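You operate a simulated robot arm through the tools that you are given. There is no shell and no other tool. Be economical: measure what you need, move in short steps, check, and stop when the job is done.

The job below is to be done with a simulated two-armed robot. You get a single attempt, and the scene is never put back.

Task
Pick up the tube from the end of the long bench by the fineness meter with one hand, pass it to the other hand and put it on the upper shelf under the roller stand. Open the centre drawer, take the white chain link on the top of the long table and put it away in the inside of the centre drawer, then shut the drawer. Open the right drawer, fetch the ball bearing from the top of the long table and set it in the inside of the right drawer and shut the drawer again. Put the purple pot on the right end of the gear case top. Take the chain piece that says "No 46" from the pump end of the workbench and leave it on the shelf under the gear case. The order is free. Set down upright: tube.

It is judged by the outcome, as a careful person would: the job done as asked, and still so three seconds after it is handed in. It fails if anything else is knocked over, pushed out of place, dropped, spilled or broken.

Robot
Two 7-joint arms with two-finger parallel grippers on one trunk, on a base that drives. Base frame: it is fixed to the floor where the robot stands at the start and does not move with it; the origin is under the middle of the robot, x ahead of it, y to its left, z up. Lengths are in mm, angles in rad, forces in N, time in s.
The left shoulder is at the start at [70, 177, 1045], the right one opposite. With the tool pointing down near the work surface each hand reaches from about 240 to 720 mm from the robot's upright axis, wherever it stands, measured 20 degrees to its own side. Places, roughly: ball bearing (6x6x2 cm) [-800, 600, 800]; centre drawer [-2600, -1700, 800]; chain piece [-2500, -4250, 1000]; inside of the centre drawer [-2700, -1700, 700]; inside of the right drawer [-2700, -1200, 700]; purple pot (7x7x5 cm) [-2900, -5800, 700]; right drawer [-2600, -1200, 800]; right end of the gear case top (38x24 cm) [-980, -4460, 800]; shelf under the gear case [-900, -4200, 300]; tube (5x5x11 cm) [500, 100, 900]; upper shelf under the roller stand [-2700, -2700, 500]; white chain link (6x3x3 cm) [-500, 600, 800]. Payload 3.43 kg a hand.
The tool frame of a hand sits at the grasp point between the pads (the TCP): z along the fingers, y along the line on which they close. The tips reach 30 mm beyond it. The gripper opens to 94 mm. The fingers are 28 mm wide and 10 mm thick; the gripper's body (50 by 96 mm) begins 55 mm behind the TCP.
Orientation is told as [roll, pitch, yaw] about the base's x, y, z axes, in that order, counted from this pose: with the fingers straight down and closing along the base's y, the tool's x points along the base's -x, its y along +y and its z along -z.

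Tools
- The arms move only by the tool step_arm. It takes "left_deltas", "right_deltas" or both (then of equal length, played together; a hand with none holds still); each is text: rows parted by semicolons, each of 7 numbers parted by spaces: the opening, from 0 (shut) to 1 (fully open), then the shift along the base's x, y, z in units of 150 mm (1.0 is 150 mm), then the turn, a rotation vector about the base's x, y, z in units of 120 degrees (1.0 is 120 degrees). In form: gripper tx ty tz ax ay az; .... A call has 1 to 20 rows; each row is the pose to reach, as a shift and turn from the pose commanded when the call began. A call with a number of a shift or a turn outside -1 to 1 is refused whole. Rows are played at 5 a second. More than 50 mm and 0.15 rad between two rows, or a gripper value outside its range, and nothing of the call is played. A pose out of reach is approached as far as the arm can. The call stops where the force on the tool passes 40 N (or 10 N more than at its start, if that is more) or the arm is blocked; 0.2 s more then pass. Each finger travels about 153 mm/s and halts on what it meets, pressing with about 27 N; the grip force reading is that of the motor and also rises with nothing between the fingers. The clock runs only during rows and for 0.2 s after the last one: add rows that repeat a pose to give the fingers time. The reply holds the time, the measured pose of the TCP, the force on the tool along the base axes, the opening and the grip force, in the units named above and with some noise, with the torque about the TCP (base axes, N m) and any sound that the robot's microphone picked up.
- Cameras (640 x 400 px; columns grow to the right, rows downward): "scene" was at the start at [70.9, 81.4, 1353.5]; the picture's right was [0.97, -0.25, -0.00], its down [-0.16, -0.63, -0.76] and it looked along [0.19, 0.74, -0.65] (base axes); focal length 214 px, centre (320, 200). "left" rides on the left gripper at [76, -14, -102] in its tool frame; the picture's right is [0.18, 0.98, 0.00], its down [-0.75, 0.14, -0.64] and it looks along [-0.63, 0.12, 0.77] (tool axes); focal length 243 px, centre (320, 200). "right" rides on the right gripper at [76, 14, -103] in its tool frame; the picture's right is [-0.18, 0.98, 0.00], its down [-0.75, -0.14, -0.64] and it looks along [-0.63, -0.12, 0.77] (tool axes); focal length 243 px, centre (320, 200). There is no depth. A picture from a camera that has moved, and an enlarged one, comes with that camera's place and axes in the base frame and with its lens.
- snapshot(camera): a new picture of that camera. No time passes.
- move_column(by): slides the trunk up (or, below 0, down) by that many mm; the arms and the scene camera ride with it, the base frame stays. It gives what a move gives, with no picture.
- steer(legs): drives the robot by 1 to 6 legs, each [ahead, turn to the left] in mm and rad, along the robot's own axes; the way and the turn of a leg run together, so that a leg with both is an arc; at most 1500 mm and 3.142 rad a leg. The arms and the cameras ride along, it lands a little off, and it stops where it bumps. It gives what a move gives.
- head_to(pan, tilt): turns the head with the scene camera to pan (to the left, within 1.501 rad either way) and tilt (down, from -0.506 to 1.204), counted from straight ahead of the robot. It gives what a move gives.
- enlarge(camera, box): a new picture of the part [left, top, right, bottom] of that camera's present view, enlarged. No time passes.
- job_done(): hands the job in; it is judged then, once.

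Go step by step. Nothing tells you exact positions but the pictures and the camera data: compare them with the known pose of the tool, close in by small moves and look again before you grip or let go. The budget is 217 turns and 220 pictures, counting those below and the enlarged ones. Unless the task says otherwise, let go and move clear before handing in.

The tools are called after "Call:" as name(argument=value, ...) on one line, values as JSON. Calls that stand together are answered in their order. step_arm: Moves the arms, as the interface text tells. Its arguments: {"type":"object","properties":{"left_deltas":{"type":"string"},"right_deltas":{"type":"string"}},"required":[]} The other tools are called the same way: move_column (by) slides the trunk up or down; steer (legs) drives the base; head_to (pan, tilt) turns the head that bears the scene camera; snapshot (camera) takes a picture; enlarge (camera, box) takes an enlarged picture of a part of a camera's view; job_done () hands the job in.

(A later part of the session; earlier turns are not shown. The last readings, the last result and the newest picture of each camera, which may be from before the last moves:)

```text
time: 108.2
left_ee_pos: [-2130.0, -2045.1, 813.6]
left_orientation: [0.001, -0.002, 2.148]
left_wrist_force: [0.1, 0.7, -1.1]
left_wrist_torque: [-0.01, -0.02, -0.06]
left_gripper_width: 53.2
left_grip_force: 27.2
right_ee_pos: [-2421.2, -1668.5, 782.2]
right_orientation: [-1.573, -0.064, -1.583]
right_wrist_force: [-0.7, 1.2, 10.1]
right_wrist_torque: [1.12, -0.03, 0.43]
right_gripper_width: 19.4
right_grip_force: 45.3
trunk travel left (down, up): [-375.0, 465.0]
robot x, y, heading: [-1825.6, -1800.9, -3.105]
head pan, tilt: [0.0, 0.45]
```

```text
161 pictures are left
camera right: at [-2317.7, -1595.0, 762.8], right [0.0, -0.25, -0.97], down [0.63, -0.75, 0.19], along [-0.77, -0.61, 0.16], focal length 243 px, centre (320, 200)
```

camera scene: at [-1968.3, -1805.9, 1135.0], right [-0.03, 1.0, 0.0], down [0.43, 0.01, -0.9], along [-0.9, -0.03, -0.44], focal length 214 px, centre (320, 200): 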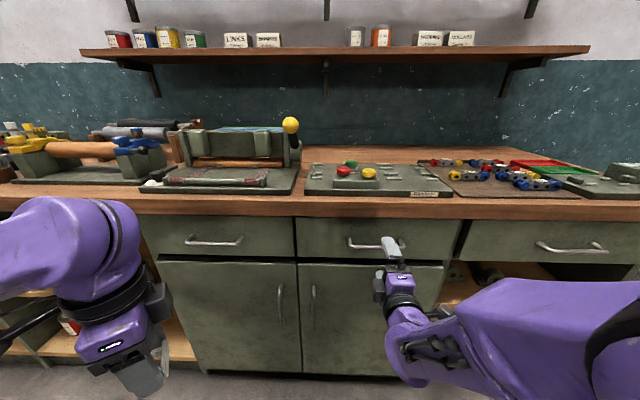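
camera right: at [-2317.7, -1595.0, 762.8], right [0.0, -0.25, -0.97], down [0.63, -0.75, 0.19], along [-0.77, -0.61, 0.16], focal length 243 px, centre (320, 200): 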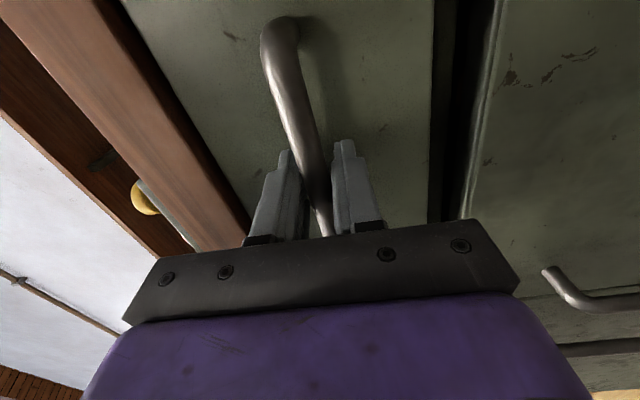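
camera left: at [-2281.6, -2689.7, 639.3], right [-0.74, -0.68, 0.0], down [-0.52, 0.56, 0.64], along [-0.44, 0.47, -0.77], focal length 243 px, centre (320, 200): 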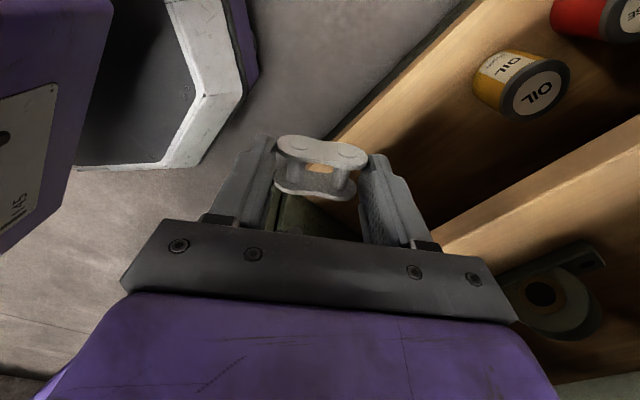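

The bar is gripped. I'll pull the drawer open by driving back.

Call:
steer(legs=[[-240, 0]])

Call:
head_to(pan=0.0, tilt=0.6)

Call:
snapshot(camera="scene")

```text
time: 110.2
left_ee_pos: [-1891.0, -2040.1, 811.5]
left_orientation: [-0.002, 0.0, 2.147]
left_wrist_force: [0.6, -0.4, -1.3]
left_wrist_torque: [0.04, 0.01, -0.01]
left_gripper_width: 53.4
left_grip_force: 27.1
right_ee_pos: [-2182.5, -1667.7, 781.8]
right_orientation: [-1.569, -0.065, -1.567]
right_wrist_force: [-0.9, -13.8, 3.3]
right_wrist_torque: [1.03, 0.04, 0.24]
right_gripper_width: 19.7
right_grip_force: 44.7
trunk travel left (down, up): [-375.0, 465.0]
robot x, y, heading: [-1586.8, -1793.3, -3.098]
head pan, tilt: [0.0, 0.45]
stopped in leg 1: the force on the tool passed its limit at 40 N (the readings are from after the stop); the commanded pose is now the measured one
```

```text
time: 111.0
left_ee_pos: [-1892.2, -2039.4, 812.4]
left_orientation: [-0.003, -0.004, 2.146]
left_wrist_force: [-1.1, 0.4, -1.1]
left_wrist_torque: [0.0, -0.01, -0.01]
left_gripper_width: 53.1
left_grip_force: 26.6
right_ee_pos: [-2182.0, -1668.5, 781.8]
right_orientation: [-1.57, -0.062, -1.568]
right_wrist_force: [-1.0, -19.0, 4.7]
right_wrist_torque: [1.07, -0.08, 1.29]
right_gripper_width: 19.6
right_grip_force: 45.1
trunk travel left (down, up): [-375.0, 465.0]
robot x, y, heading: [-1585.9, -1793.2, -3.102]
head pan, tilt: [0.0, 0.6]
```

```text
160 pictures are left
camera scene: at [-1725.1, -1802.2, 1112.4], right [-0.04, 1.0, 0.0], down [0.56, 0.03, -0.83], along [-0.82, -0.03, -0.56], focal length 214 px, centre (320, 200)
```

scene: 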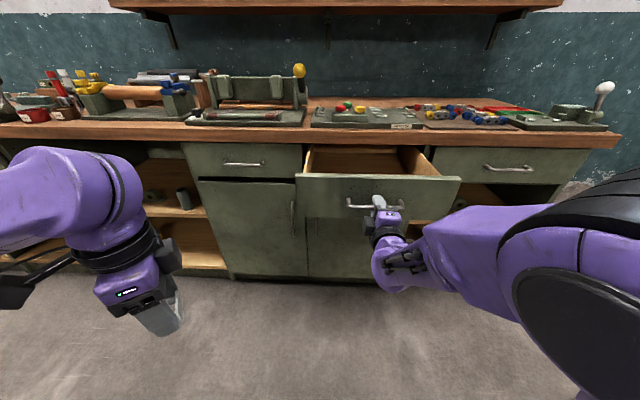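

The drawer is open about 240 mm. I'll release the handle and draw the right hand back and aside.

Call:
step_arm(right_deltas="1 0 0 0 0 0 0;1 0 0 0 0 0 0;1 0 0 0 0 0 0;1 0.3 0 0 0 0 0;1 0.6 0 0 0 0 0;1 0.9 0 0 0 0 0;1 1 0.2 0 0 0 0;1 1 0.2 0 0 0 0")

Call:
snapshot(camera="scene")

```text
time: 112.8
left_ee_pos: [-1891.8, -2037.6, 812.9]
left_orientation: [-0.001, -0.001, 2.146]
left_wrist_force: [-0.3, -0.1, -0.5]
left_wrist_torque: [-0.02, 0.01, -0.01]
left_gripper_width: 53.1
left_grip_force: 26.9
right_ee_pos: [-2083.8, -1662.7, 775.4]
right_orientation: [-1.567, -0.065, -1.569]
right_wrist_force: [-0.8, -0.6, -0.3]
right_wrist_torque: [0.0, 0.05, -0.02]
right_gripper_width: 94.2
right_grip_force: 0.1
right hand out of reach, approached as far as the arm can: row 6, 7, 8
trunk travel left (down, up): [-375.0, 465.0]
robot x, y, heading: [-1584.6, -1791.0, -3.1]
head pan, tilt: [0.0, 0.6]
```

```text
159 pictures are left
camera scene: at [-1725.3, -1799.8, 1112.4], right [-0.04, 1.0, 0.0], down [0.56, 0.02, -0.83], along [-0.82, -0.03, -0.56], focal length 214 px, centre (320, 200)
```

scene: 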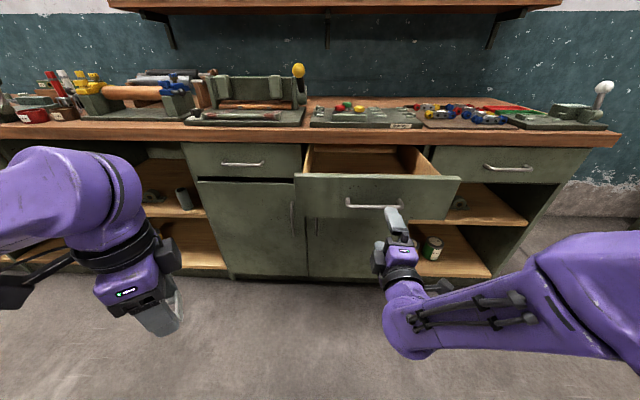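

I'll drive forward 70 mm and raise the left hand with the link, then swing it above the open drawer.

Call:
step_arm(left_deltas="0 0 0 0.3 0 0 0.068;0 0 0 0.6 0 0 0.136;0 0 0 0.9 0 0 0.204;0 -0.1 0.1 1 0 0 0.272;0 -0.3 0.3 1 0 0 0.34;0 -0.5 0.5 1 0 0 0.408;0 -0.7 0.7 1 0 0 0.474;0 -0.9 0.9 1 0 0 0.474;0 -1 1 1 0 0 0.474;0 -1 1 1 0 0 0.474")

Call:
steer(legs=[[70, 0]])

Call:
step_arm(left_deltas="0 -0.2 0.2 0 0 0 0;0 -0.4 0.4 0 0 0 0;0 -0.6 0.6 0 0 0 0;0 -0.8 0.8 0 0 0 0;0 -1 1 0 0 0 0;0 -1 1 0 0 0 0")

Call:
snapshot(camera="scene")

Call:
snapshot(camera="left")

```text
time: 115.0
left_ee_pos: [-2041.7, -1887.1, 962.7]
left_orientation: [-0.001, 0.0, 3.14]
left_wrist_force: [0.1, 0.5, -1.2]
left_wrist_torque: [-0.04, -0.02, 0.02]
left_gripper_width: 53.5
left_grip_force: 27.1
right_ee_pos: [-2082.5, -1663.8, 776.4]
right_orientation: [-1.568, -0.063, -1.57]
right_wrist_force: [0.2, -0.6, 0.2]
right_wrist_torque: [-0.01, 0.01, 0.0]
right_gripper_width: 93.9
right_grip_force: 0.1
trunk travel left (down, up): [-375.0, 465.0]
robot x, y, heading: [-1588.7, -1791.5, -3.105]
head pan, tilt: [0.0, 0.6]
```

```text
time: 116.0
left_ee_pos: [-2112.6, -1889.3, 963.0]
left_orientation: [-0.002, -0.001, 3.139]
left_wrist_force: [-0.5, -0.2, -1.2]
left_wrist_torque: [0.0, -0.02, 0.0]
left_gripper_width: 53.2
left_grip_force: 26.6
right_ee_pos: [-2155.6, -1663.9, 774.8]
right_orientation: [-1.564, -0.066, -1.573]
right_wrist_force: [0.5, 1.4, 0.2]
right_wrist_torque: [0.02, 0.0, 0.01]
right_gripper_width: 93.9
right_grip_force: 0.1
trunk travel left (down, up): [-375.0, 465.0]
robot x, y, heading: [-1658.5, -1791.3, -3.098]
head pan, tilt: [0.0, 0.6]
```

```text
time: 117.4
left_ee_pos: [-2206.9, -1799.8, 906.9]
left_orientation: [-0.005, 0.01, -3.118]
left_wrist_force: [1.4, 0.5, -1.4]
left_wrist_torque: [0.0, 0.03, -0.02]
left_gripper_width: 53.1
left_grip_force: 26.9
left hand out of reach, approached as far as the arm can: row 3, 4, 5, 6
right_ee_pos: [-2150.2, -1663.7, 777.9]
right_orientation: [-1.57, -0.065, -1.57]
right_wrist_force: [0.4, -0.5, 0.0]
right_wrist_torque: [-0.02, -0.02, 0.03]
right_gripper_width: 94.2
right_grip_force: 0.0
trunk travel left (down, up): [-375.0, 465.0]
robot x, y, heading: [-1655.4, -1795.4, -3.107]
head pan, tilt: [0.0, 0.6]
```

```text
158 pictures are left
camera scene: at [-1793.3, -1800.9, 1112.8], right [-0.04, 1.0, 0.0], down [0.56, 0.02, -0.83], along [-0.83, -0.03, -0.56], focal length 214 px, centre (320, 200)
```

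scene: 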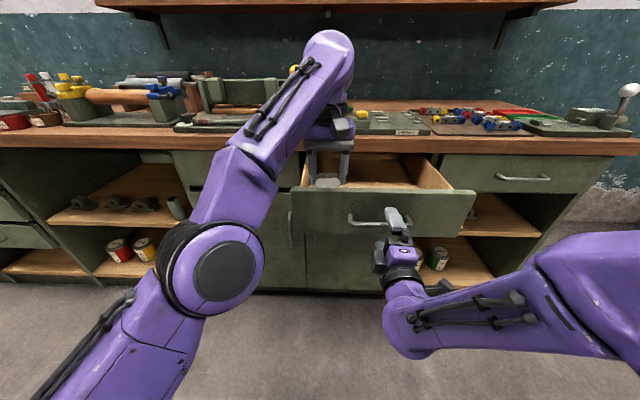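

```text
157 pictures are left
camera left: at [-2130.5, -1784.2, 1010.4], right [0.21, -0.98, 0.0], down [-0.76, -0.16, 0.63], along [-0.62, -0.13, -0.77], focal length 243 px, centre (320, 200)
```

left: 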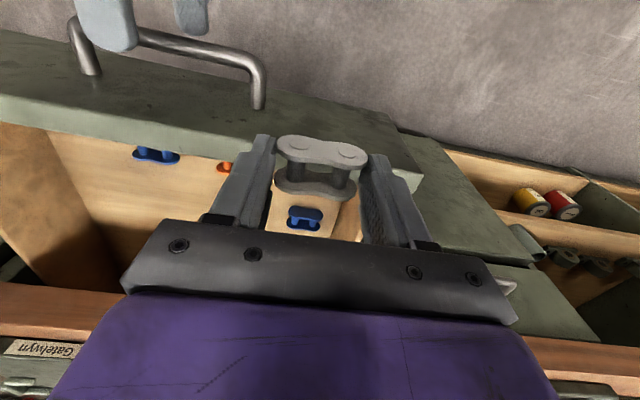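

The left arm is too low at the shoulder to reach over the drawer. I'll back off a little, raise the trunk 220 mm (both hands go above the drawer), and then drive forward.

Call:
steer(legs=[[-60, 0]])

Call:
move_column(by=220)

Call:
steer(legs=[[130, 0]])

Call:
head_to(pan=0.0, tilt=0.85)

Call:
snapshot(camera="scene")

Call:
snapshot(camera="left")

```text
time: 118.3
left_ee_pos: [-2145.9, -1797.0, 911.4]
left_orientation: [-0.013, 0.008, -3.123]
left_wrist_force: [0.2, -0.2, -0.9]
left_wrist_torque: [0.0, 0.05, -0.02]
left_gripper_width: 53.5
left_grip_force: 26.9
right_ee_pos: [-2092.0, -1661.6, 776.4]
right_orientation: [-1.57, -0.066, -1.572]
right_wrist_force: [0.9, 0.9, 0.0]
right_wrist_torque: [-0.01, -0.01, -0.02]
right_gripper_width: 93.9
right_grip_force: 0.0
trunk travel left (down, up): [-375.0, 465.0]
robot x, y, heading: [-1596.1, -1793.2, -3.101]
head pan, tilt: [0.0, 0.6]
```

```text
time: 120.7
left_ee_pos: [-2146.6, -1799.0, 1131.4]
left_orientation: [-0.018, 0.012, -3.12]
left_wrist_force: [0.1, -0.2, -1.7]
left_wrist_torque: [-0.01, -0.02, 0.01]
left_gripper_width: 53.1
left_grip_force: 26.9
right_ee_pos: [-2093.2, -1662.3, 995.8]
right_orientation: [-1.566, -0.064, -1.572]
right_wrist_force: [0.9, 0.5, 0.7]
right_wrist_torque: [0.01, -0.01, -0.04]
right_gripper_width: 94.0
right_grip_force: 0.0
trunk travel left (down, up): [-595.0, 245.0]
robot x, y, heading: [-1595.8, -1794.1, -3.099]
head pan, tilt: [0.0, 0.6]
```

```text
time: 122.0
left_ee_pos: [-2275.7, -1804.7, 1130.5]
left_orientation: [-0.017, 0.011, -3.12]
left_wrist_force: [0.0, 0.2, -0.1]
left_wrist_torque: [-0.01, 0.0, -0.01]
left_gripper_width: 53.2
left_grip_force: 26.5
right_ee_pos: [-2222.2, -1666.6, 995.4]
right_orientation: [-1.569, -0.064, -1.573]
right_wrist_force: [-0.7, -0.3, -0.4]
right_wrist_torque: [0.01, 0.04, -0.02]
right_gripper_width: 93.9
right_grip_force: 0.0
trunk travel left (down, up): [-595.0, 245.0]
robot x, y, heading: [-1727.9, -1800.9, -3.102]
head pan, tilt: [0.0, 0.6]
```

```text
time: 122.7
left_ee_pos: [-2275.9, -1805.2, 1131.6]
left_orientation: [-0.019, 0.012, -3.118]
left_wrist_force: [-0.3, 0.1, -0.5]
left_wrist_torque: [0.01, -0.01, 0.03]
left_gripper_width: 53.3
left_grip_force: 26.8
right_ee_pos: [-2222.8, -1666.7, 995.1]
right_orientation: [-1.568, -0.065, -1.573]
right_wrist_force: [0.0, -0.4, -0.3]
right_wrist_torque: [-0.01, -0.03, -0.02]
right_gripper_width: 93.8
right_grip_force: 0.1
trunk travel left (down, up): [-595.0, 245.0]
robot x, y, heading: [-1727.1, -1797.1, -3.099]
head pan, tilt: [0.0, 0.85]
```

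```text
156 pictures are left
camera scene: at [-1855.1, -1803.6, 1311.5], right [-0.04, 1.0, 0.0], down [0.75, 0.03, -0.66], along [-0.66, -0.03, -0.75], focal length 214 px, centre (320, 200)
```

scene: 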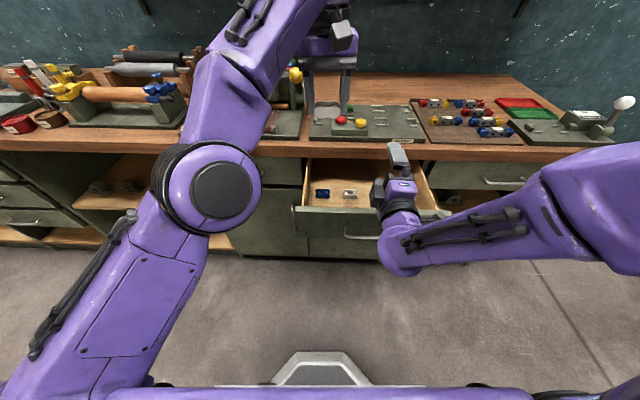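

```text
155 pictures are left
camera left: at [-2202.0, -1791.0, 1234.2], right [0.21, -0.98, -0.02], down [-0.76, -0.17, 0.63], along [-0.62, -0.12, -0.78], focal length 243 px, centre (320, 200)
```

left: 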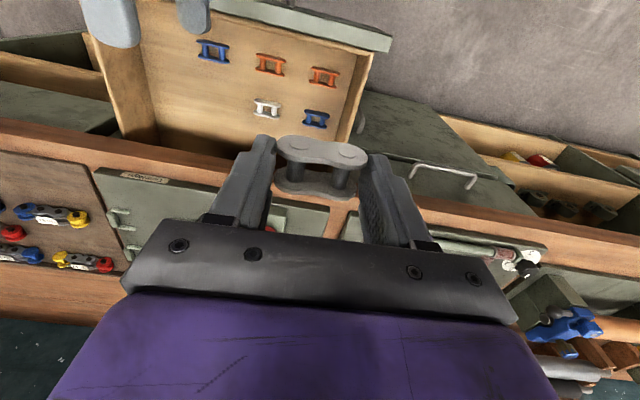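

The drawer holds a grid of links and has free room at its right side (around (-2330, -1520)). I'll shift the robot right to about y -1400 so the left arm reaches there well, turning the left hand to close along x.

Call:
steer(legs=[[-150, 0], [0, -1.571], [400, 0], [0, 1.53], [150, 0]])

Call:
step_arm(left_deltas="0 0 0 0 0 0 -0.068;0 0 0 0 0 0 -0.136;0 0 0 0 0 0 -0.204;0 0 0 0 0 0 -0.272;0 0 0 0 0 0 -0.34;0 0 0 0 0 0 -0.408;0 0 0 0 0 0 -0.476;0 0 0 0 0 0 -0.544;0 0 0 0 0 0 -0.612;0 0 0 0 0 0 -0.68;0 0 0 0 0 0 -0.75;0 0 0 0 0 0 -0.75")

Call:
snapshot(camera="scene")

Call:
snapshot(camera="left")

```text
time: 134.7
left_ee_pos: [-2289.2, -1358.0, 1131.7]
left_orientation: [-0.017, 0.009, 3.104]
left_wrist_force: [-1.2, 0.4, 0.1]
left_wrist_torque: [0.0, 0.01, 0.02]
left_gripper_width: 53.1
left_grip_force: 27.2
right_ee_pos: [-2225.5, -1224.0, 996.4]
right_orientation: [-1.568, -0.065, -1.635]
right_wrist_force: [-0.2, -0.7, 0.2]
right_wrist_torque: [0.03, 0.01, -0.01]
right_gripper_width: 93.9
right_grip_force: 0.1
trunk travel left (down, up): [-595.0, 245.0]
robot x, y, heading: [-1738.7, -1380.0, 3.12]
head pan, tilt: [0.0, 0.85]
```

```text
time: 137.3
left_ee_pos: [-2293.3, -1368.2, 1127.5]
left_orientation: [-0.013, 0.005, 1.56]
left_wrist_force: [0.1, 0.1, -0.5]
left_wrist_torque: [0.01, 0.0, -0.02]
left_gripper_width: 53.3
left_grip_force: 27.8
left hand out of reach, approached as far as the arm can: row 4, 5, 6, 7, 8, 9, 10, 11, 12
right_ee_pos: [-2224.8, -1223.6, 995.2]
right_orientation: [-1.566, -0.064, -1.635]
right_wrist_force: [-0.5, -0.8, 0.1]
right_wrist_torque: [0.0, 0.0, -0.02]
right_gripper_width: 93.9
right_grip_force: 0.0
trunk travel left (down, up): [-595.0, 245.0]
robot x, y, heading: [-1739.4, -1388.8, 3.116]
head pan, tilt: [0.0, 0.85]
```

```text
154 pictures are left
camera scene: at [-1866.3, -1382.8, 1311.5], right [0.02, 1.0, 0.0], down [0.75, -0.02, -0.66], along [-0.66, 0.02, -0.75], focal length 214 px, centre (320, 200)
```

scene: 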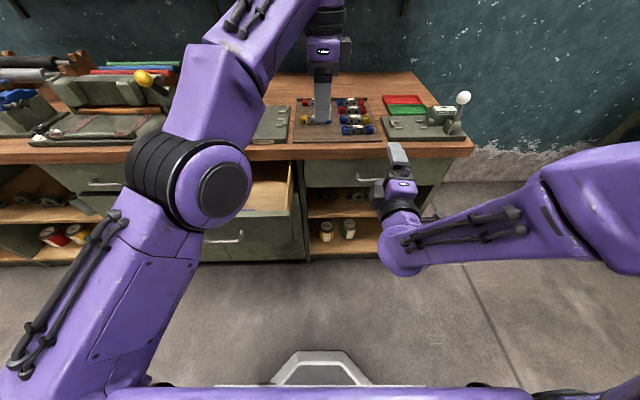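

```text
153 pictures are left
camera left: at [-2280.2, -1443.5, 1230.9], right [-0.99, -0.17, -0.01], down [-0.14, 0.76, 0.64], along [-0.1, 0.63, -0.77], focal length 243 px, centre (320, 200)
```

left: 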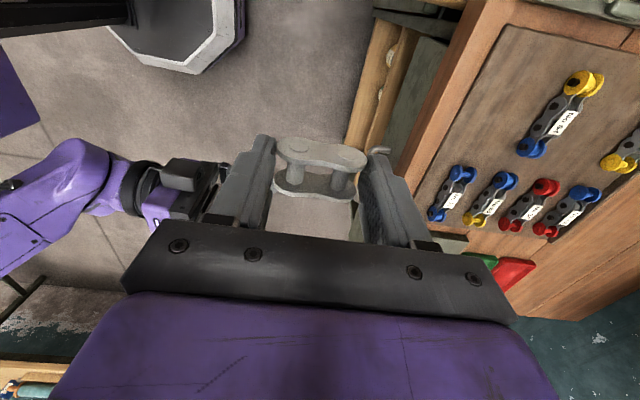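

I'll move the left hand over the drawer's right side and part-way down, then look.

Call:
step_arm(left_deltas="0 0 -0.2 -0.1 0 0 0;0 -0.05 -0.4 -0.2 0 0 0;0 -0.1 -0.6 -0.35 0 0 0;0 -0.15 -0.8 -0.5 0 0 0;0 -0.2 -1 -0.65 0 0 0;0 -0.2 -1 -0.8 0 0 0;0 -0.2 -1 -0.8 0 0 0")

Call:
snapshot(camera="scene")

Call:
snapshot(camera="left")

```text
time: 138.9
left_ee_pos: [-2322.7, -1518.8, 1006.1]
left_orientation: [-0.017, 0.013, 1.533]
left_wrist_force: [1.1, 0.1, -0.8]
left_wrist_torque: [0.02, -0.01, 0.02]
left_gripper_width: 53.3
left_grip_force: 27.4
right_ee_pos: [-2224.6, -1222.8, 995.9]
right_orientation: [-1.565, -0.063, -1.635]
right_wrist_force: [0.8, -0.2, -0.5]
right_wrist_torque: [0.02, 0.01, -0.02]
right_gripper_width: 94.1
right_grip_force: 0.1
trunk travel left (down, up): [-595.0, 245.0]
robot x, y, heading: [-1732.9, -1388.1, 3.12]
head pan, tilt: [0.0, 0.85]
```

```text
152 pictures are left
camera scene: at [-1866.5, -1383.5, 1311.5], right [0.02, 1.0, 0.0], down [0.75, -0.02, -0.66], along [-0.66, 0.02, -0.75], focal length 214 px, centre (320, 200)
```

scene: 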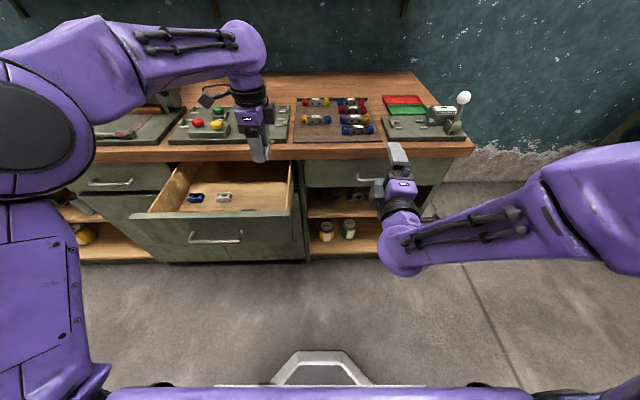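

```text
151 pictures are left
camera left: at [-2312.5, -1594.1, 1109.2], right [-0.99, -0.15, -0.02], down [-0.12, 0.77, 0.63], along [-0.08, 0.63, -0.77], focal length 243 px, centre (320, 200)
```

left: 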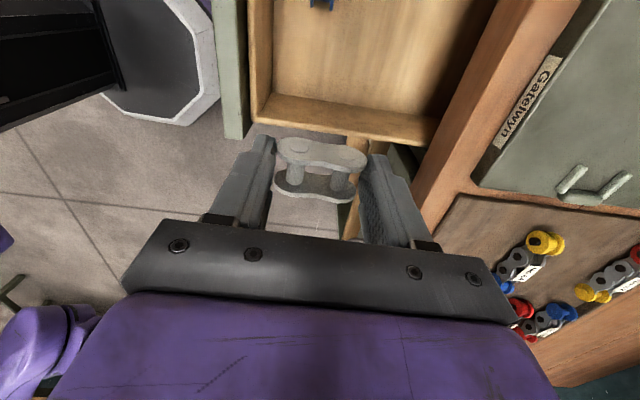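

The slot between the wall (y≈-1483) and the blue link (edge ≈ -1575) is clear. Centre at y -1530 and go down to z≈805.

Call:
step_arm(left_deltas="0 0 -0.08 -0.3 0 0 0.01;0 0 -0.08 -0.6 0 0 0.018;0 0 -0.08 -0.9 0 0 0.018;0 0 -0.08 -0.95 0 0 0.018")

Call:
step_arm(left_deltas="0 0 0 -0.2 0 0 0;0 0 0 -0.4 0 0 0;0 0 0 -0.4 0 0 0")

Call:
snapshot(camera="scene")

Call:
snapshot(camera="left")

```text
time: 139.9
left_ee_pos: [-2322.5, -1530.6, 863.6]
left_orientation: [-0.017, 0.009, 1.571]
left_wrist_force: [-0.3, -0.4, -0.1]
left_wrist_torque: [-0.03, -0.01, 0.01]
left_gripper_width: 53.2
left_grip_force: 26.8
right_ee_pos: [-2225.7, -1223.8, 996.4]
right_orientation: [-1.569, -0.063, -1.636]
right_wrist_force: [-0.2, 0.3, -0.1]
right_wrist_torque: [-0.04, 0.03, -0.02]
right_gripper_width: 94.1
right_grip_force: 0.1
trunk travel left (down, up): [-595.0, 245.0]
robot x, y, heading: [-1741.8, -1388.0, 3.113]
head pan, tilt: [0.0, 0.85]
```

```text
time: 140.7
left_ee_pos: [-2322.5, -1530.1, 805.3]
left_orientation: [-0.017, 0.01, 1.571]
left_wrist_force: [0.1, 0.2, -2.0]
left_wrist_torque: [0.01, -0.01, 0.01]
left_gripper_width: 53.4
left_grip_force: 27.7
right_ee_pos: [-2224.3, -1222.7, 996.1]
right_orientation: [-1.566, -0.065, -1.636]
right_wrist_force: [0.0, 0.0, -0.2]
right_wrist_torque: [0.0, 0.0, 0.0]
right_gripper_width: 94.1
right_grip_force: 0.0
trunk travel left (down, up): [-595.0, 245.0]
robot x, y, heading: [-1736.2, -1387.6, 3.119]
head pan, tilt: [0.0, 0.85]
```

```text
150 pictures are left
camera scene: at [-1866.2, -1383.2, 1311.5], right [0.02, 1.0, 0.0], down [0.75, -0.02, -0.66], along [-0.66, 0.02, -0.75], focal length 214 px, centre (320, 200)
```

scene: 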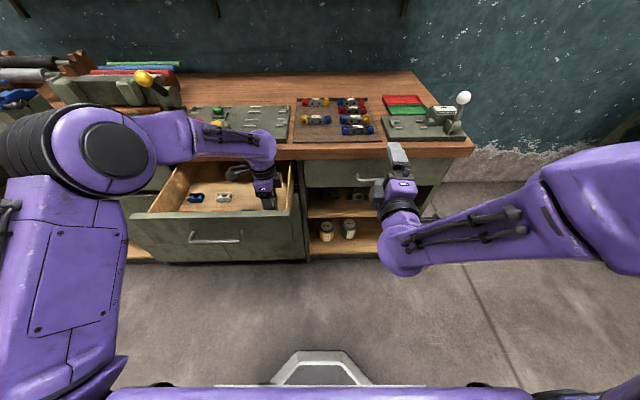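

```text
149 pictures are left
camera left: at [-2309.8, -1605.4, 908.0], right [-0.98, -0.18, -0.02], down [-0.15, 0.76, 0.63], along [-0.1, 0.62, -0.78], focal length 243 px, centre (320, 200)
```

left: 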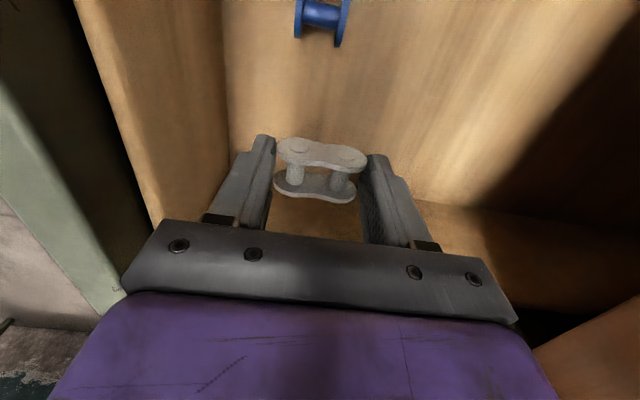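

Inside the drawer with clear surroundings. Lowering gently towards the floor of the drawer.

Call:
step_arm(left_deltas="0 0 0 -0.08 0 0 0;0 0 0 -0.16 0 0 0;0 0 0 -0.22 0 0 0;0 0 0 -0.22 0 0 0")

Call:
snapshot(camera="left")

```text
time: 141.7
left_ee_pos: [-2322.0, -1529.5, 772.2]
left_orientation: [-0.017, 0.01, 1.569]
left_wrist_force: [-0.1, 0.6, -1.2]
left_wrist_torque: [0.04, -0.02, 0.03]
left_gripper_width: 53.1
left_grip_force: 26.8
right_ee_pos: [-2225.1, -1224.0, 995.1]
right_orientation: [-1.566, -0.065, -1.635]
right_wrist_force: [-0.1, -0.2, -0.1]
right_wrist_torque: [-0.02, 0.02, -0.01]
right_gripper_width: 94.2
right_grip_force: 0.0
trunk travel left (down, up): [-595.0, 245.0]
robot x, y, heading: [-1738.3, -1387.8, 3.119]
head pan, tilt: [0.0, 0.85]
```

```text
148 pictures are left
camera left: at [-2309.7, -1604.8, 874.5], right [-0.98, -0.18, -0.02], down [-0.15, 0.76, 0.63], along [-0.1, 0.62, -0.78], focal length 243 px, centre (320, 200)
```

left: 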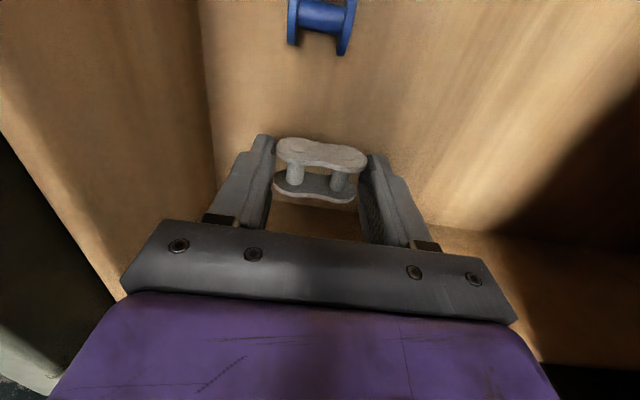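

Close to the floor now. Lowering in small steps until contact.

Call:
step_arm(left_deltas="0 0 0 -0.03 0 0 0;0 0 0 -0.06 0 0 0;0 0 0 -0.06 0 0 0")

Call:
step_arm(left_deltas="0 0 0 -0.03 0 0 0;0 0 0 -0.06 0 0 0;0 0 0 -0.06 0 0 0")

Call:
snapshot(camera="left")

```text
time: 142.5
left_ee_pos: [-2322.7, -1529.2, 764.1]
left_orientation: [-0.013, 0.012, 1.57]
left_wrist_force: [-0.2, -0.9, 9.8]
left_wrist_torque: [0.17, 0.33, 0.03]
left_gripper_width: 53.6
left_grip_force: 26.7
right_ee_pos: [-2222.9, -1222.6, 995.8]
right_orientation: [-1.571, -0.064, -1.637]
right_wrist_force: [0.0, -0.1, 0.8]
right_wrist_torque: [0.01, -0.01, -0.02]
right_gripper_width: 93.8
right_grip_force: 0.1
trunk travel left (down, up): [-595.0, 245.0]
robot x, y, heading: [-1734.2, -1388.9, 3.115]
head pan, tilt: [0.0, 0.85]
```

```text
time: 143.4
left_ee_pos: [-2326.3, -1530.9, 760.4]
left_orientation: [-0.004, 0.009, 1.571]
left_wrist_force: [-0.6, -2.4, 23.5]
left_wrist_torque: [0.14, 0.02, -0.14]
left_gripper_width: 53.4
left_grip_force: 27.0
right_ee_pos: [-2224.5, -1223.8, 995.8]
right_orientation: [-1.567, -0.065, -1.634]
right_wrist_force: [-0.1, -0.3, 0.2]
right_wrist_torque: [0.0, 0.03, -0.04]
right_gripper_width: 94.1
right_grip_force: 0.1
trunk travel left (down, up): [-595.0, 245.0]
robot x, y, heading: [-1738.4, -1386.1, 3.12]
head pan, tilt: [0.0, 0.85]
stopped in row 3 (left hand): the force on the tool passed its limit at 41 N (the readings are from after the stop); the commanded pose is now the measured one
```

```text
147 pictures are left
camera left: at [-2312.0, -1604.7, 862.6], right [-0.98, -0.18, 0.0], down [-0.14, 0.76, 0.63], along [-0.12, 0.62, -0.77], focal length 243 px, centre (320, 200)
```

left: 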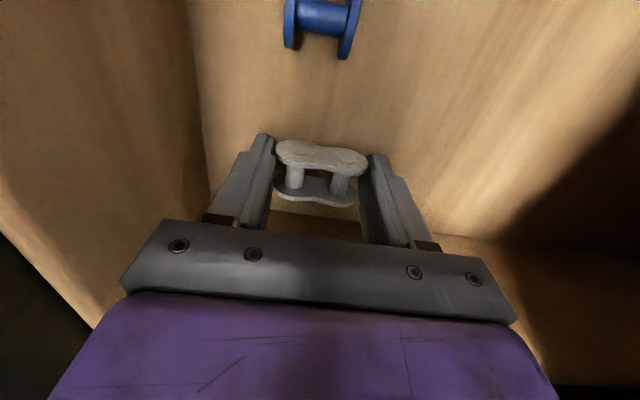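

Contact: the link is on the drawer floor. Releasing and lifting straight up.

Call:
step_arm(left_deltas="0 0 0 0.015 0 0 0;0.5 0 0 0.015 0 0 0;0.85 0 0 0.015 0 0 0;0.85 0 0 0.015 0 0 0;0.85 0 0 0.015 0 0 0;0.85 0 0 0.2 0 0 0;0.85 0 0 0.5 0 0 0;0.85 0 0 0.8 0 0 0;0.85 0 0 1 0 0 0;0.85 0 0 1 0 0 0")

Call:
snapshot(camera="left")

```text
time: 145.6
left_ee_pos: [-2325.2, -1529.7, 907.0]
left_orientation: [-0.013, 0.009, 1.57]
left_wrist_force: [0.0, 0.0, 0.9]
left_wrist_torque: [0.01, 0.0, 0.02]
left_gripper_width: 79.9
left_grip_force: 0.0
right_ee_pos: [-2224.7, -1224.2, 995.6]
right_orientation: [-1.568, -0.066, -1.636]
right_wrist_force: [-1.1, 0.5, 0.3]
right_wrist_torque: [0.07, -0.02, 0.0]
right_gripper_width: 94.0
right_grip_force: 0.0
trunk travel left (down, up): [-595.0, 245.0]
robot x, y, heading: [-1740.7, -1386.1, 3.12]
head pan, tilt: [0.0, 0.85]
```

```text
146 pictures are left
camera left: at [-2311.4, -1605.8, 1009.9], right [-0.98, -0.18, -0.01], down [-0.15, 0.76, 0.63], along [-0.11, 0.62, -0.77], focal length 243 px, centre (320, 200)
```

left: 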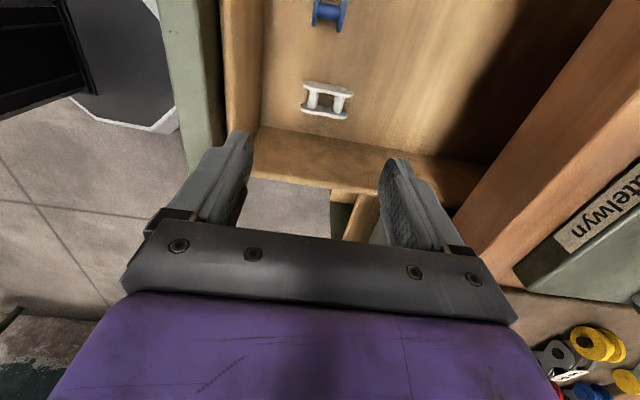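

The white link lies in the drawer. Since the right hand is already in line with the right drawer, I'll open that next: first the left hand goes up and back out of the way.

Call:
step_arm(left_deltas="1 0 0 0.25 0 0 0;1 0.25 0 0.4 0 0 0;1 0.5 0 0.4 0 0 0;1 0.75 0 0.4 0 0 0;1 1 0 0.4 0 0 0;1 1 0 0.4 0 0 0")

Call:
step_arm(left_deltas="1 0.25 0 0 0 0 0;1 0.5 0 0 0 0 0;1 0.75 0 0 0 0 0;1 0.9 0 0 0 0 0;1 0.9 0 0 0 0 0")

Call:
move_column(by=-213)

Call:
head_to(pan=-0.2, tilt=0.5)

Call:
snapshot(camera="scene")

Call:
snapshot(camera="right")

```text
time: 147.0
left_ee_pos: [-2174.9, -1529.8, 965.2]
left_orientation: [-0.014, 0.01, 1.571]
left_wrist_force: [-0.8, -0.5, -0.6]
left_wrist_torque: [-0.03, -0.06, 0.03]
left_gripper_width: 94.0
left_grip_force: 0.1
right_ee_pos: [-2226.9, -1225.5, 994.8]
right_orientation: [-1.568, -0.065, -1.637]
right_wrist_force: [0.8, -0.1, 0.7]
right_wrist_torque: [-0.01, 0.0, -0.01]
right_gripper_width: 93.8
right_grip_force: 0.0
trunk travel left (down, up): [-595.0, 245.0]
robot x, y, heading: [-1736.9, -1386.0, 3.117]
head pan, tilt: [0.0, 0.85]
```

```text
time: 148.2
left_ee_pos: [-2040.8, -1529.3, 965.1]
left_orientation: [-0.014, 0.01, 1.571]
left_wrist_force: [0.2, -0.2, -0.1]
left_wrist_torque: [0.03, 0.02, 0.01]
left_gripper_width: 94.0
left_grip_force: 0.0
right_ee_pos: [-2225.2, -1222.5, 995.3]
right_orientation: [-1.567, -0.066, -1.636]
right_wrist_force: [0.2, 0.4, -0.2]
right_wrist_torque: [-0.01, -0.02, 0.01]
right_gripper_width: 94.0
right_grip_force: 0.2
trunk travel left (down, up): [-595.0, 245.0]
robot x, y, heading: [-1737.4, -1387.8, 3.118]
head pan, tilt: [0.0, 0.85]
```

```text
time: 150.5
left_ee_pos: [-2040.5, -1529.6, 752.8]
left_orientation: [-0.01, 0.011, 1.572]
left_wrist_force: [-1.0, 0.0, 0.1]
left_wrist_torque: [0.0, 0.04, 0.0]
left_gripper_width: 93.9
left_grip_force: 0.0
right_ee_pos: [-2224.9, -1222.9, 783.8]
right_orientation: [-1.568, -0.066, -1.635]
right_wrist_force: [0.2, 0.8, 0.3]
right_wrist_torque: [0.03, -0.01, -0.03]
right_gripper_width: 94.0
right_grip_force: 0.1
trunk travel left (down, up): [-382.0, 458.0]
robot x, y, heading: [-1735.7, -1385.3, 3.118]
head pan, tilt: [0.0, 0.85]
```

```text
time: 151.3
left_ee_pos: [-2038.6, -1530.0, 753.0]
left_orientation: [-0.012, 0.01, 1.571]
left_wrist_force: [-0.8, 0.2, 0.0]
left_wrist_torque: [0.0, -0.01, 0.0]
left_gripper_width: 94.2
left_grip_force: 0.1
right_ee_pos: [-2223.5, -1222.8, 783.0]
right_orientation: [-1.566, -0.066, -1.635]
right_wrist_force: [0.2, -0.2, -0.8]
right_wrist_torque: [-0.02, -0.01, 0.05]
right_gripper_width: 94.0
right_grip_force: 0.1
trunk travel left (down, up): [-382.0, 458.0]
robot x, y, heading: [-1737.6, -1387.6, 3.116]
head pan, tilt: [-0.201, 0.499]
```

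```text
145 pictures are left
camera scene: at [-1876.9, -1365.0, 1128.4], right [0.22, 0.98, 0.0], down [0.47, -0.11, -0.88], along [-0.86, 0.19, -0.48], focal length 214 px, centre (320, 200)
```

scene: 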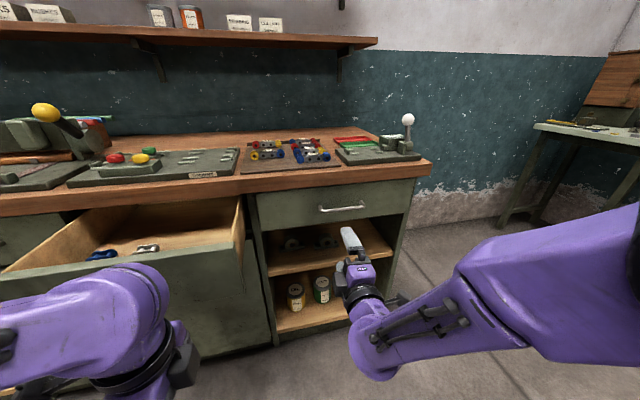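

```text
144 pictures are left
camera right: at [-2117.3, -1155.5, 764.6], right [-0.01, -0.25, -0.97], down [0.59, -0.78, 0.19], along [-0.81, -0.57, 0.16], focal length 243 px, centre (320, 200)
```

right: 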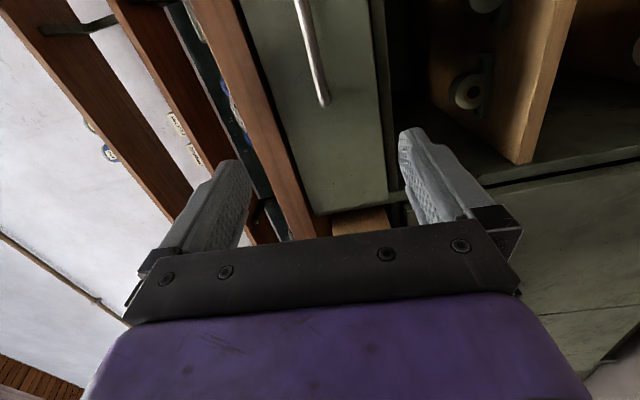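

The right drawer's handle is centred at about (-2420, -1168, 784). I'll align the right hand, pull the left back a bit, drive 90 mm forward, then advance.

Call:
step_arm(left_deltas="1 0.2 -0.1 0 0 0 0;1 0.4 -0.2 0 0 0 0;1 0.4 -0.2 0 0 0 0", right_deltas="1 0 0.2 0 0 0 0.031;1 0 0.37 0 0 0 0.031;1 0 0.37 0 0 0 0.031")

Call:
steer(legs=[[90, 0]])

Call:
step_arm(right_deltas="1 -0.2 0 0 0 0 0;1 -0.4 0 0 0 0 0;1 -0.4 0 0 0 0 0")

Call:
snapshot(camera="right")

Call:
snapshot(camera="scene")

```text
time: 152.1
left_ee_pos: [-1995.0, -1552.5, 766.5]
left_orientation: [-0.014, 0.012, 1.571]
left_wrist_force: [0.1, 0.2, -0.5]
left_wrist_torque: [0.0, -0.02, 0.02]
left_gripper_width: 94.2
left_grip_force: 0.0
left hand out of reach, approached as far as the arm can: row 2, 3
right_ee_pos: [-2244.1, -1171.1, 781.0]
right_orientation: [-1.567, -0.066, -1.568]
right_wrist_force: [0.9, 0.1, -0.5]
right_wrist_torque: [-0.02, 0.05, 0.01]
right_gripper_width: 94.0
right_grip_force: 0.1
right hand out of reach, approached as far as the arm can: row 1, 2, 3
trunk travel left (down, up): [-382.0, 458.0]
robot x, y, heading: [-1738.2, -1387.1, 3.12]
head pan, tilt: [-0.201, 0.499]
```

```text
time: 153.2
left_ee_pos: [-2087.7, -1550.1, 765.3]
left_orientation: [-0.014, 0.009, 1.571]
left_wrist_force: [0.0, 0.4, -0.7]
left_wrist_torque: [0.03, -0.04, -0.03]
left_gripper_width: 94.1
left_grip_force: 0.2
right_ee_pos: [-2334.4, -1169.9, 781.5]
right_orientation: [-1.566, -0.065, -1.57]
right_wrist_force: [0.5, 0.2, 0.3]
right_wrist_torque: [0.01, 0.01, 0.0]
right_gripper_width: 93.9
right_grip_force: 0.0
trunk travel left (down, up): [-382.0, 458.0]
robot x, y, heading: [-1829.0, -1383.4, 3.118]
head pan, tilt: [-0.201, 0.499]
```

```text
time: 154.0
left_ee_pos: [-2086.0, -1550.7, 764.6]
left_orientation: [-0.013, 0.009, 1.572]
left_wrist_force: [0.4, -0.1, -0.1]
left_wrist_torque: [-0.03, -0.01, -0.01]
left_gripper_width: 93.9
left_grip_force: 0.1
right_ee_pos: [-2393.3, -1168.2, 782.0]
right_orientation: [-1.567, -0.064, -1.568]
right_wrist_force: [0.3, 0.6, -0.2]
right_wrist_torque: [-0.04, -0.01, 0.0]
right_gripper_width: 94.0
right_grip_force: 0.1
trunk travel left (down, up): [-382.0, 458.0]
robot x, y, heading: [-1828.5, -1383.5, 3.122]
head pan, tilt: [-0.201, 0.499]
```

```text
143 pictures are left
camera right: at [-2290.8, -1093.5, 763.5], right [0.0, -0.25, -0.97], down [0.64, -0.74, 0.19], along [-0.77, -0.62, 0.16], focal length 243 px, centre (320, 200)
```

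right: 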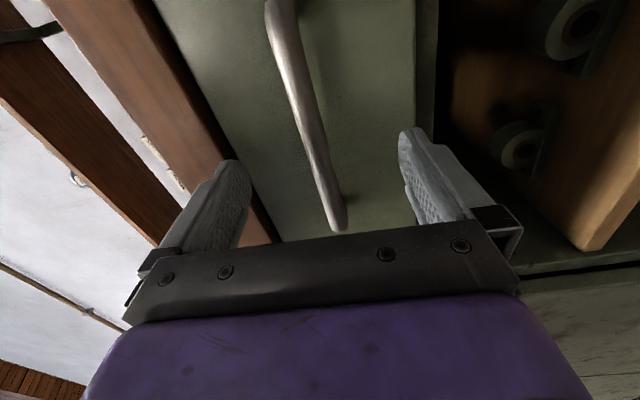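

```text
142 pictures are left
camera scene: at [-1967.3, -1362.9, 1128.5], right [0.22, 0.98, 0.0], down [0.47, -0.11, -0.88], along [-0.86, 0.19, -0.48], focal length 214 px, centre (320, 200)
```

scene: 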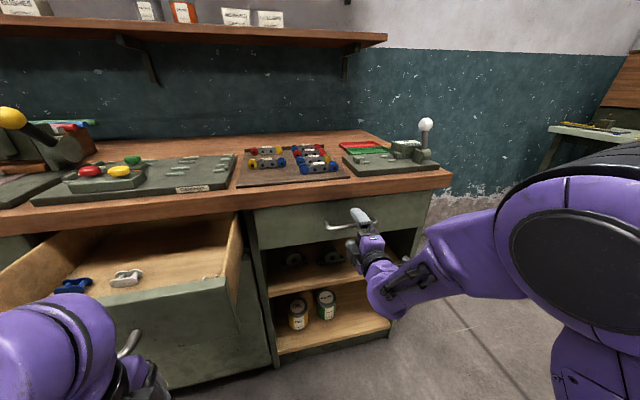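

Bar is between the fingers' lines. Advance 28 mm more and close.

Call:
step_arm(right_deltas="1 -0.19 0 0 0 0 0;1 -0.19 0 0 0 0 0;0.5 -0.19 0 0 0 0 0;0 -0.19 0 0 0 0 0;0 -0.19 0 0 0 0 0;0 -0.19 0 0 0 0 0")

Call:
snapshot(camera="right")

```text
time: 155.4
left_ee_pos: [-2087.4, -1550.2, 766.8]
left_orientation: [-0.013, 0.009, 1.571]
left_wrist_force: [0.4, -0.4, 0.6]
left_wrist_torque: [-0.01, 0.0, -0.02]
left_gripper_width: 94.2
left_grip_force: 0.0
right_ee_pos: [-2421.7, -1168.2, 782.1]
right_orientation: [-1.566, -0.064, -1.568]
right_wrist_force: [-0.9, 0.9, -0.4]
right_wrist_torque: [1.14, 0.01, -0.02]
right_gripper_width: 19.2
right_grip_force: 44.7
trunk travel left (down, up): [-382.0, 458.0]
robot x, y, heading: [-1826.4, -1383.3, 3.122]
head pan, tilt: [-0.201, 0.499]
```

```text
141 pictures are left
camera right: at [-2319.1, -1092.8, 763.3], right [0.0, -0.25, -0.97], down [0.64, -0.74, 0.19], along [-0.77, -0.62, 0.16], focal length 243 px, centre (320, 200)
```

right: 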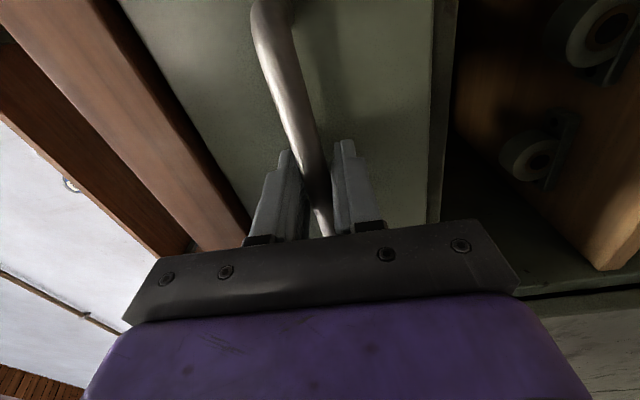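

Gripped. Pulling by driving back.

Call:
steer(legs=[[-250, 0]])

Call:
step_arm(right_deltas="1 0 0 0 0 0 0;1 0 0 0 0 0 0;1 0 0 0 0 0 0;1 0.3 0 0 0 0 0;1 0.5 0 0 0 0 0;1 0.5 0 0 0 0 0")

Call:
snapshot(camera="scene")

```text
time: 157.2
left_ee_pos: [-1835.6, -1553.3, 766.6]
left_orientation: [-0.015, 0.013, 1.57]
left_wrist_force: [-0.3, 0.5, 0.8]
left_wrist_torque: [0.0, -0.01, 0.0]
left_gripper_width: 94.1
left_grip_force: 0.0
right_ee_pos: [-2170.8, -1168.4, 781.0]
right_orientation: [-1.568, -0.071, -1.575]
right_wrist_force: [1.7, 31.2, 0.5]
right_wrist_torque: [1.03, 0.06, -0.69]
right_gripper_width: 19.4
right_grip_force: 44.9
trunk travel left (down, up): [-382.0, 458.0]
robot x, y, heading: [-1575.7, -1388.0, 3.119]
head pan, tilt: [-0.201, 0.499]
```

```text
time: 158.6
left_ee_pos: [-1836.4, -1555.8, 766.0]
left_orientation: [-0.015, 0.009, 1.571]
left_wrist_force: [-0.2, 0.2, -0.2]
left_wrist_torque: [0.0, 0.01, 0.02]
left_gripper_width: 93.9
left_grip_force: 0.1
right_ee_pos: [-2095.1, -1166.7, 783.1]
right_orientation: [-1.568, -0.092, -1.586]
right_wrist_force: [0.4, -0.4, -0.3]
right_wrist_torque: [-0.02, 0.0, 0.01]
right_gripper_width: 94.0
right_grip_force: 0.1
trunk travel left (down, up): [-382.0, 458.0]
robot x, y, heading: [-1577.0, -1390.4, 3.117]
head pan, tilt: [-0.201, 0.499]
```

```text
140 pictures are left
camera scene: at [-1716.9, -1368.7, 1128.4], right [0.22, 0.97, 0.0], down [0.47, -0.11, -0.88], along [-0.86, 0.2, -0.48], focal length 214 px, centre (320, 200)
```

scene: 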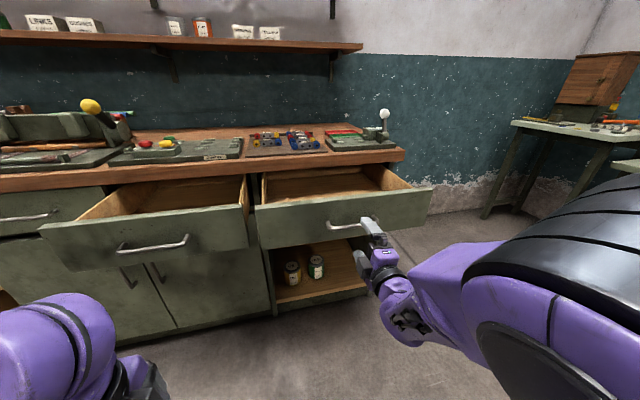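

Both drawers are open. Now I'll raise the trunk and drive back to the long table for the ball bearing near (-800, 627).

Call:
move_column(by=260)

Call:
steer(legs=[[-100, 0], [0, -2.09], [1400, 0], [256, 0], [0, 0.544]])

Call:
head_to(pan=0.25, tilt=0.8)

Call:
snapshot(camera="scene")

Call:
snapshot(camera="left")

```text
time: 161.3
left_ee_pos: [-1836.1, -1555.5, 1026.2]
left_orientation: [-0.013, 0.01, 1.571]
left_wrist_force: [-0.2, -0.6, 0.2]
left_wrist_torque: [-0.01, -0.03, -0.02]
left_gripper_width: 94.0
left_grip_force: 0.1
right_ee_pos: [-2095.9, -1168.2, 1043.3]
right_orientation: [-1.569, -0.092, -1.582]
right_wrist_force: [0.1, -0.2, 0.0]
right_wrist_torque: [0.01, 0.03, 0.01]
right_gripper_width: 94.3
right_grip_force: 0.1
trunk travel left (down, up): [-642.0, 198.0]
robot x, y, heading: [-1577.1, -1391.9, 3.113]
head pan, tilt: [-0.201, 0.499]
```

```text
time: 177.0
left_ee_pos: [-777.9, 270.5, 1027.1]
left_orientation: [-0.013, 0.012, 0.023]
left_wrist_force: [0.5, 0.3, 0.8]
left_wrist_torque: [-0.06, -0.02, 0.02]
left_gripper_width: 93.8
left_grip_force: 0.2
right_ee_pos: [-396.7, 539.4, 1043.3]
right_orientation: [-1.568, -0.093, -3.13]
right_wrist_force: [-0.3, 0.4, 0.3]
right_wrist_torque: [-0.01, -0.02, 0.02]
right_gripper_width: 93.9
right_grip_force: 0.0
trunk travel left (down, up): [-642.0, 198.0]
robot x, y, heading: [-610.1, 17.9, 1.569]
head pan, tilt: [-0.201, 0.499]
```

```text
time: 177.9
left_ee_pos: [-778.1, 270.2, 1026.0]
left_orientation: [-0.013, 0.01, 0.023]
left_wrist_force: [0.4, -0.3, -0.1]
left_wrist_torque: [0.0, -0.01, -0.05]
left_gripper_width: 94.3
left_grip_force: 0.1
right_ee_pos: [-396.9, 538.3, 1044.2]
right_orientation: [-1.568, -0.1, -3.132]
right_wrist_force: [0.0, -0.7, 0.0]
right_wrist_torque: [-0.04, 0.02, 0.02]
right_gripper_width: 94.0
right_grip_force: 0.1
trunk travel left (down, up): [-642.0, 198.0]
robot x, y, heading: [-603.6, 20.8, 1.56]
head pan, tilt: [0.25, 0.799]
```

```text
139 pictures are left
camera scene: at [-625.8, 143.5, 1362.5], right [0.97, 0.24, 0.0], down [0.17, -0.7, -0.7], along [-0.17, 0.68, -0.72], focal length 214 px, centre (320, 200)
```

scene: 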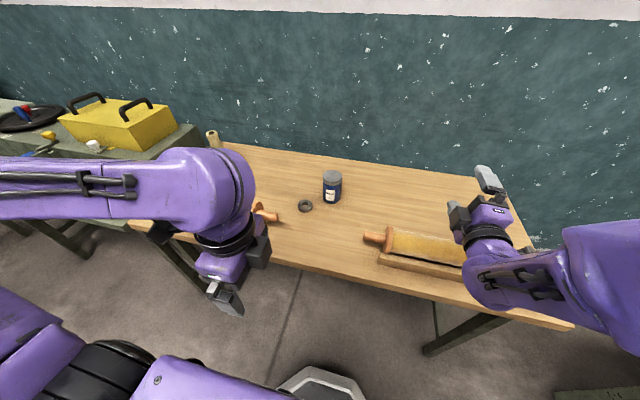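

```text
138 pictures are left
camera left: at [-852.7, 256.2, 1129.3], right [-0.21, 0.98, -0.01], down [0.76, 0.17, 0.63], along [0.62, 0.12, -0.77], focal length 243 px, centre (320, 200)
```

left: 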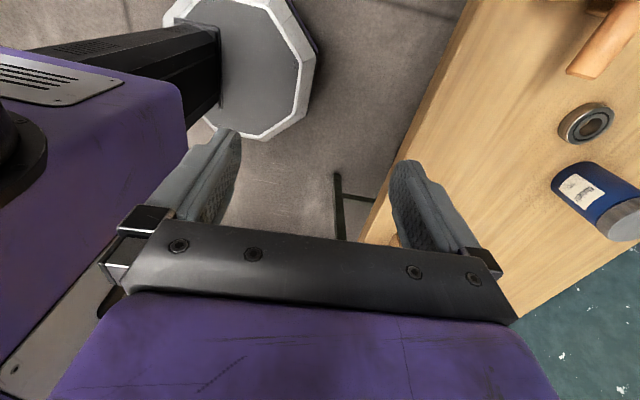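

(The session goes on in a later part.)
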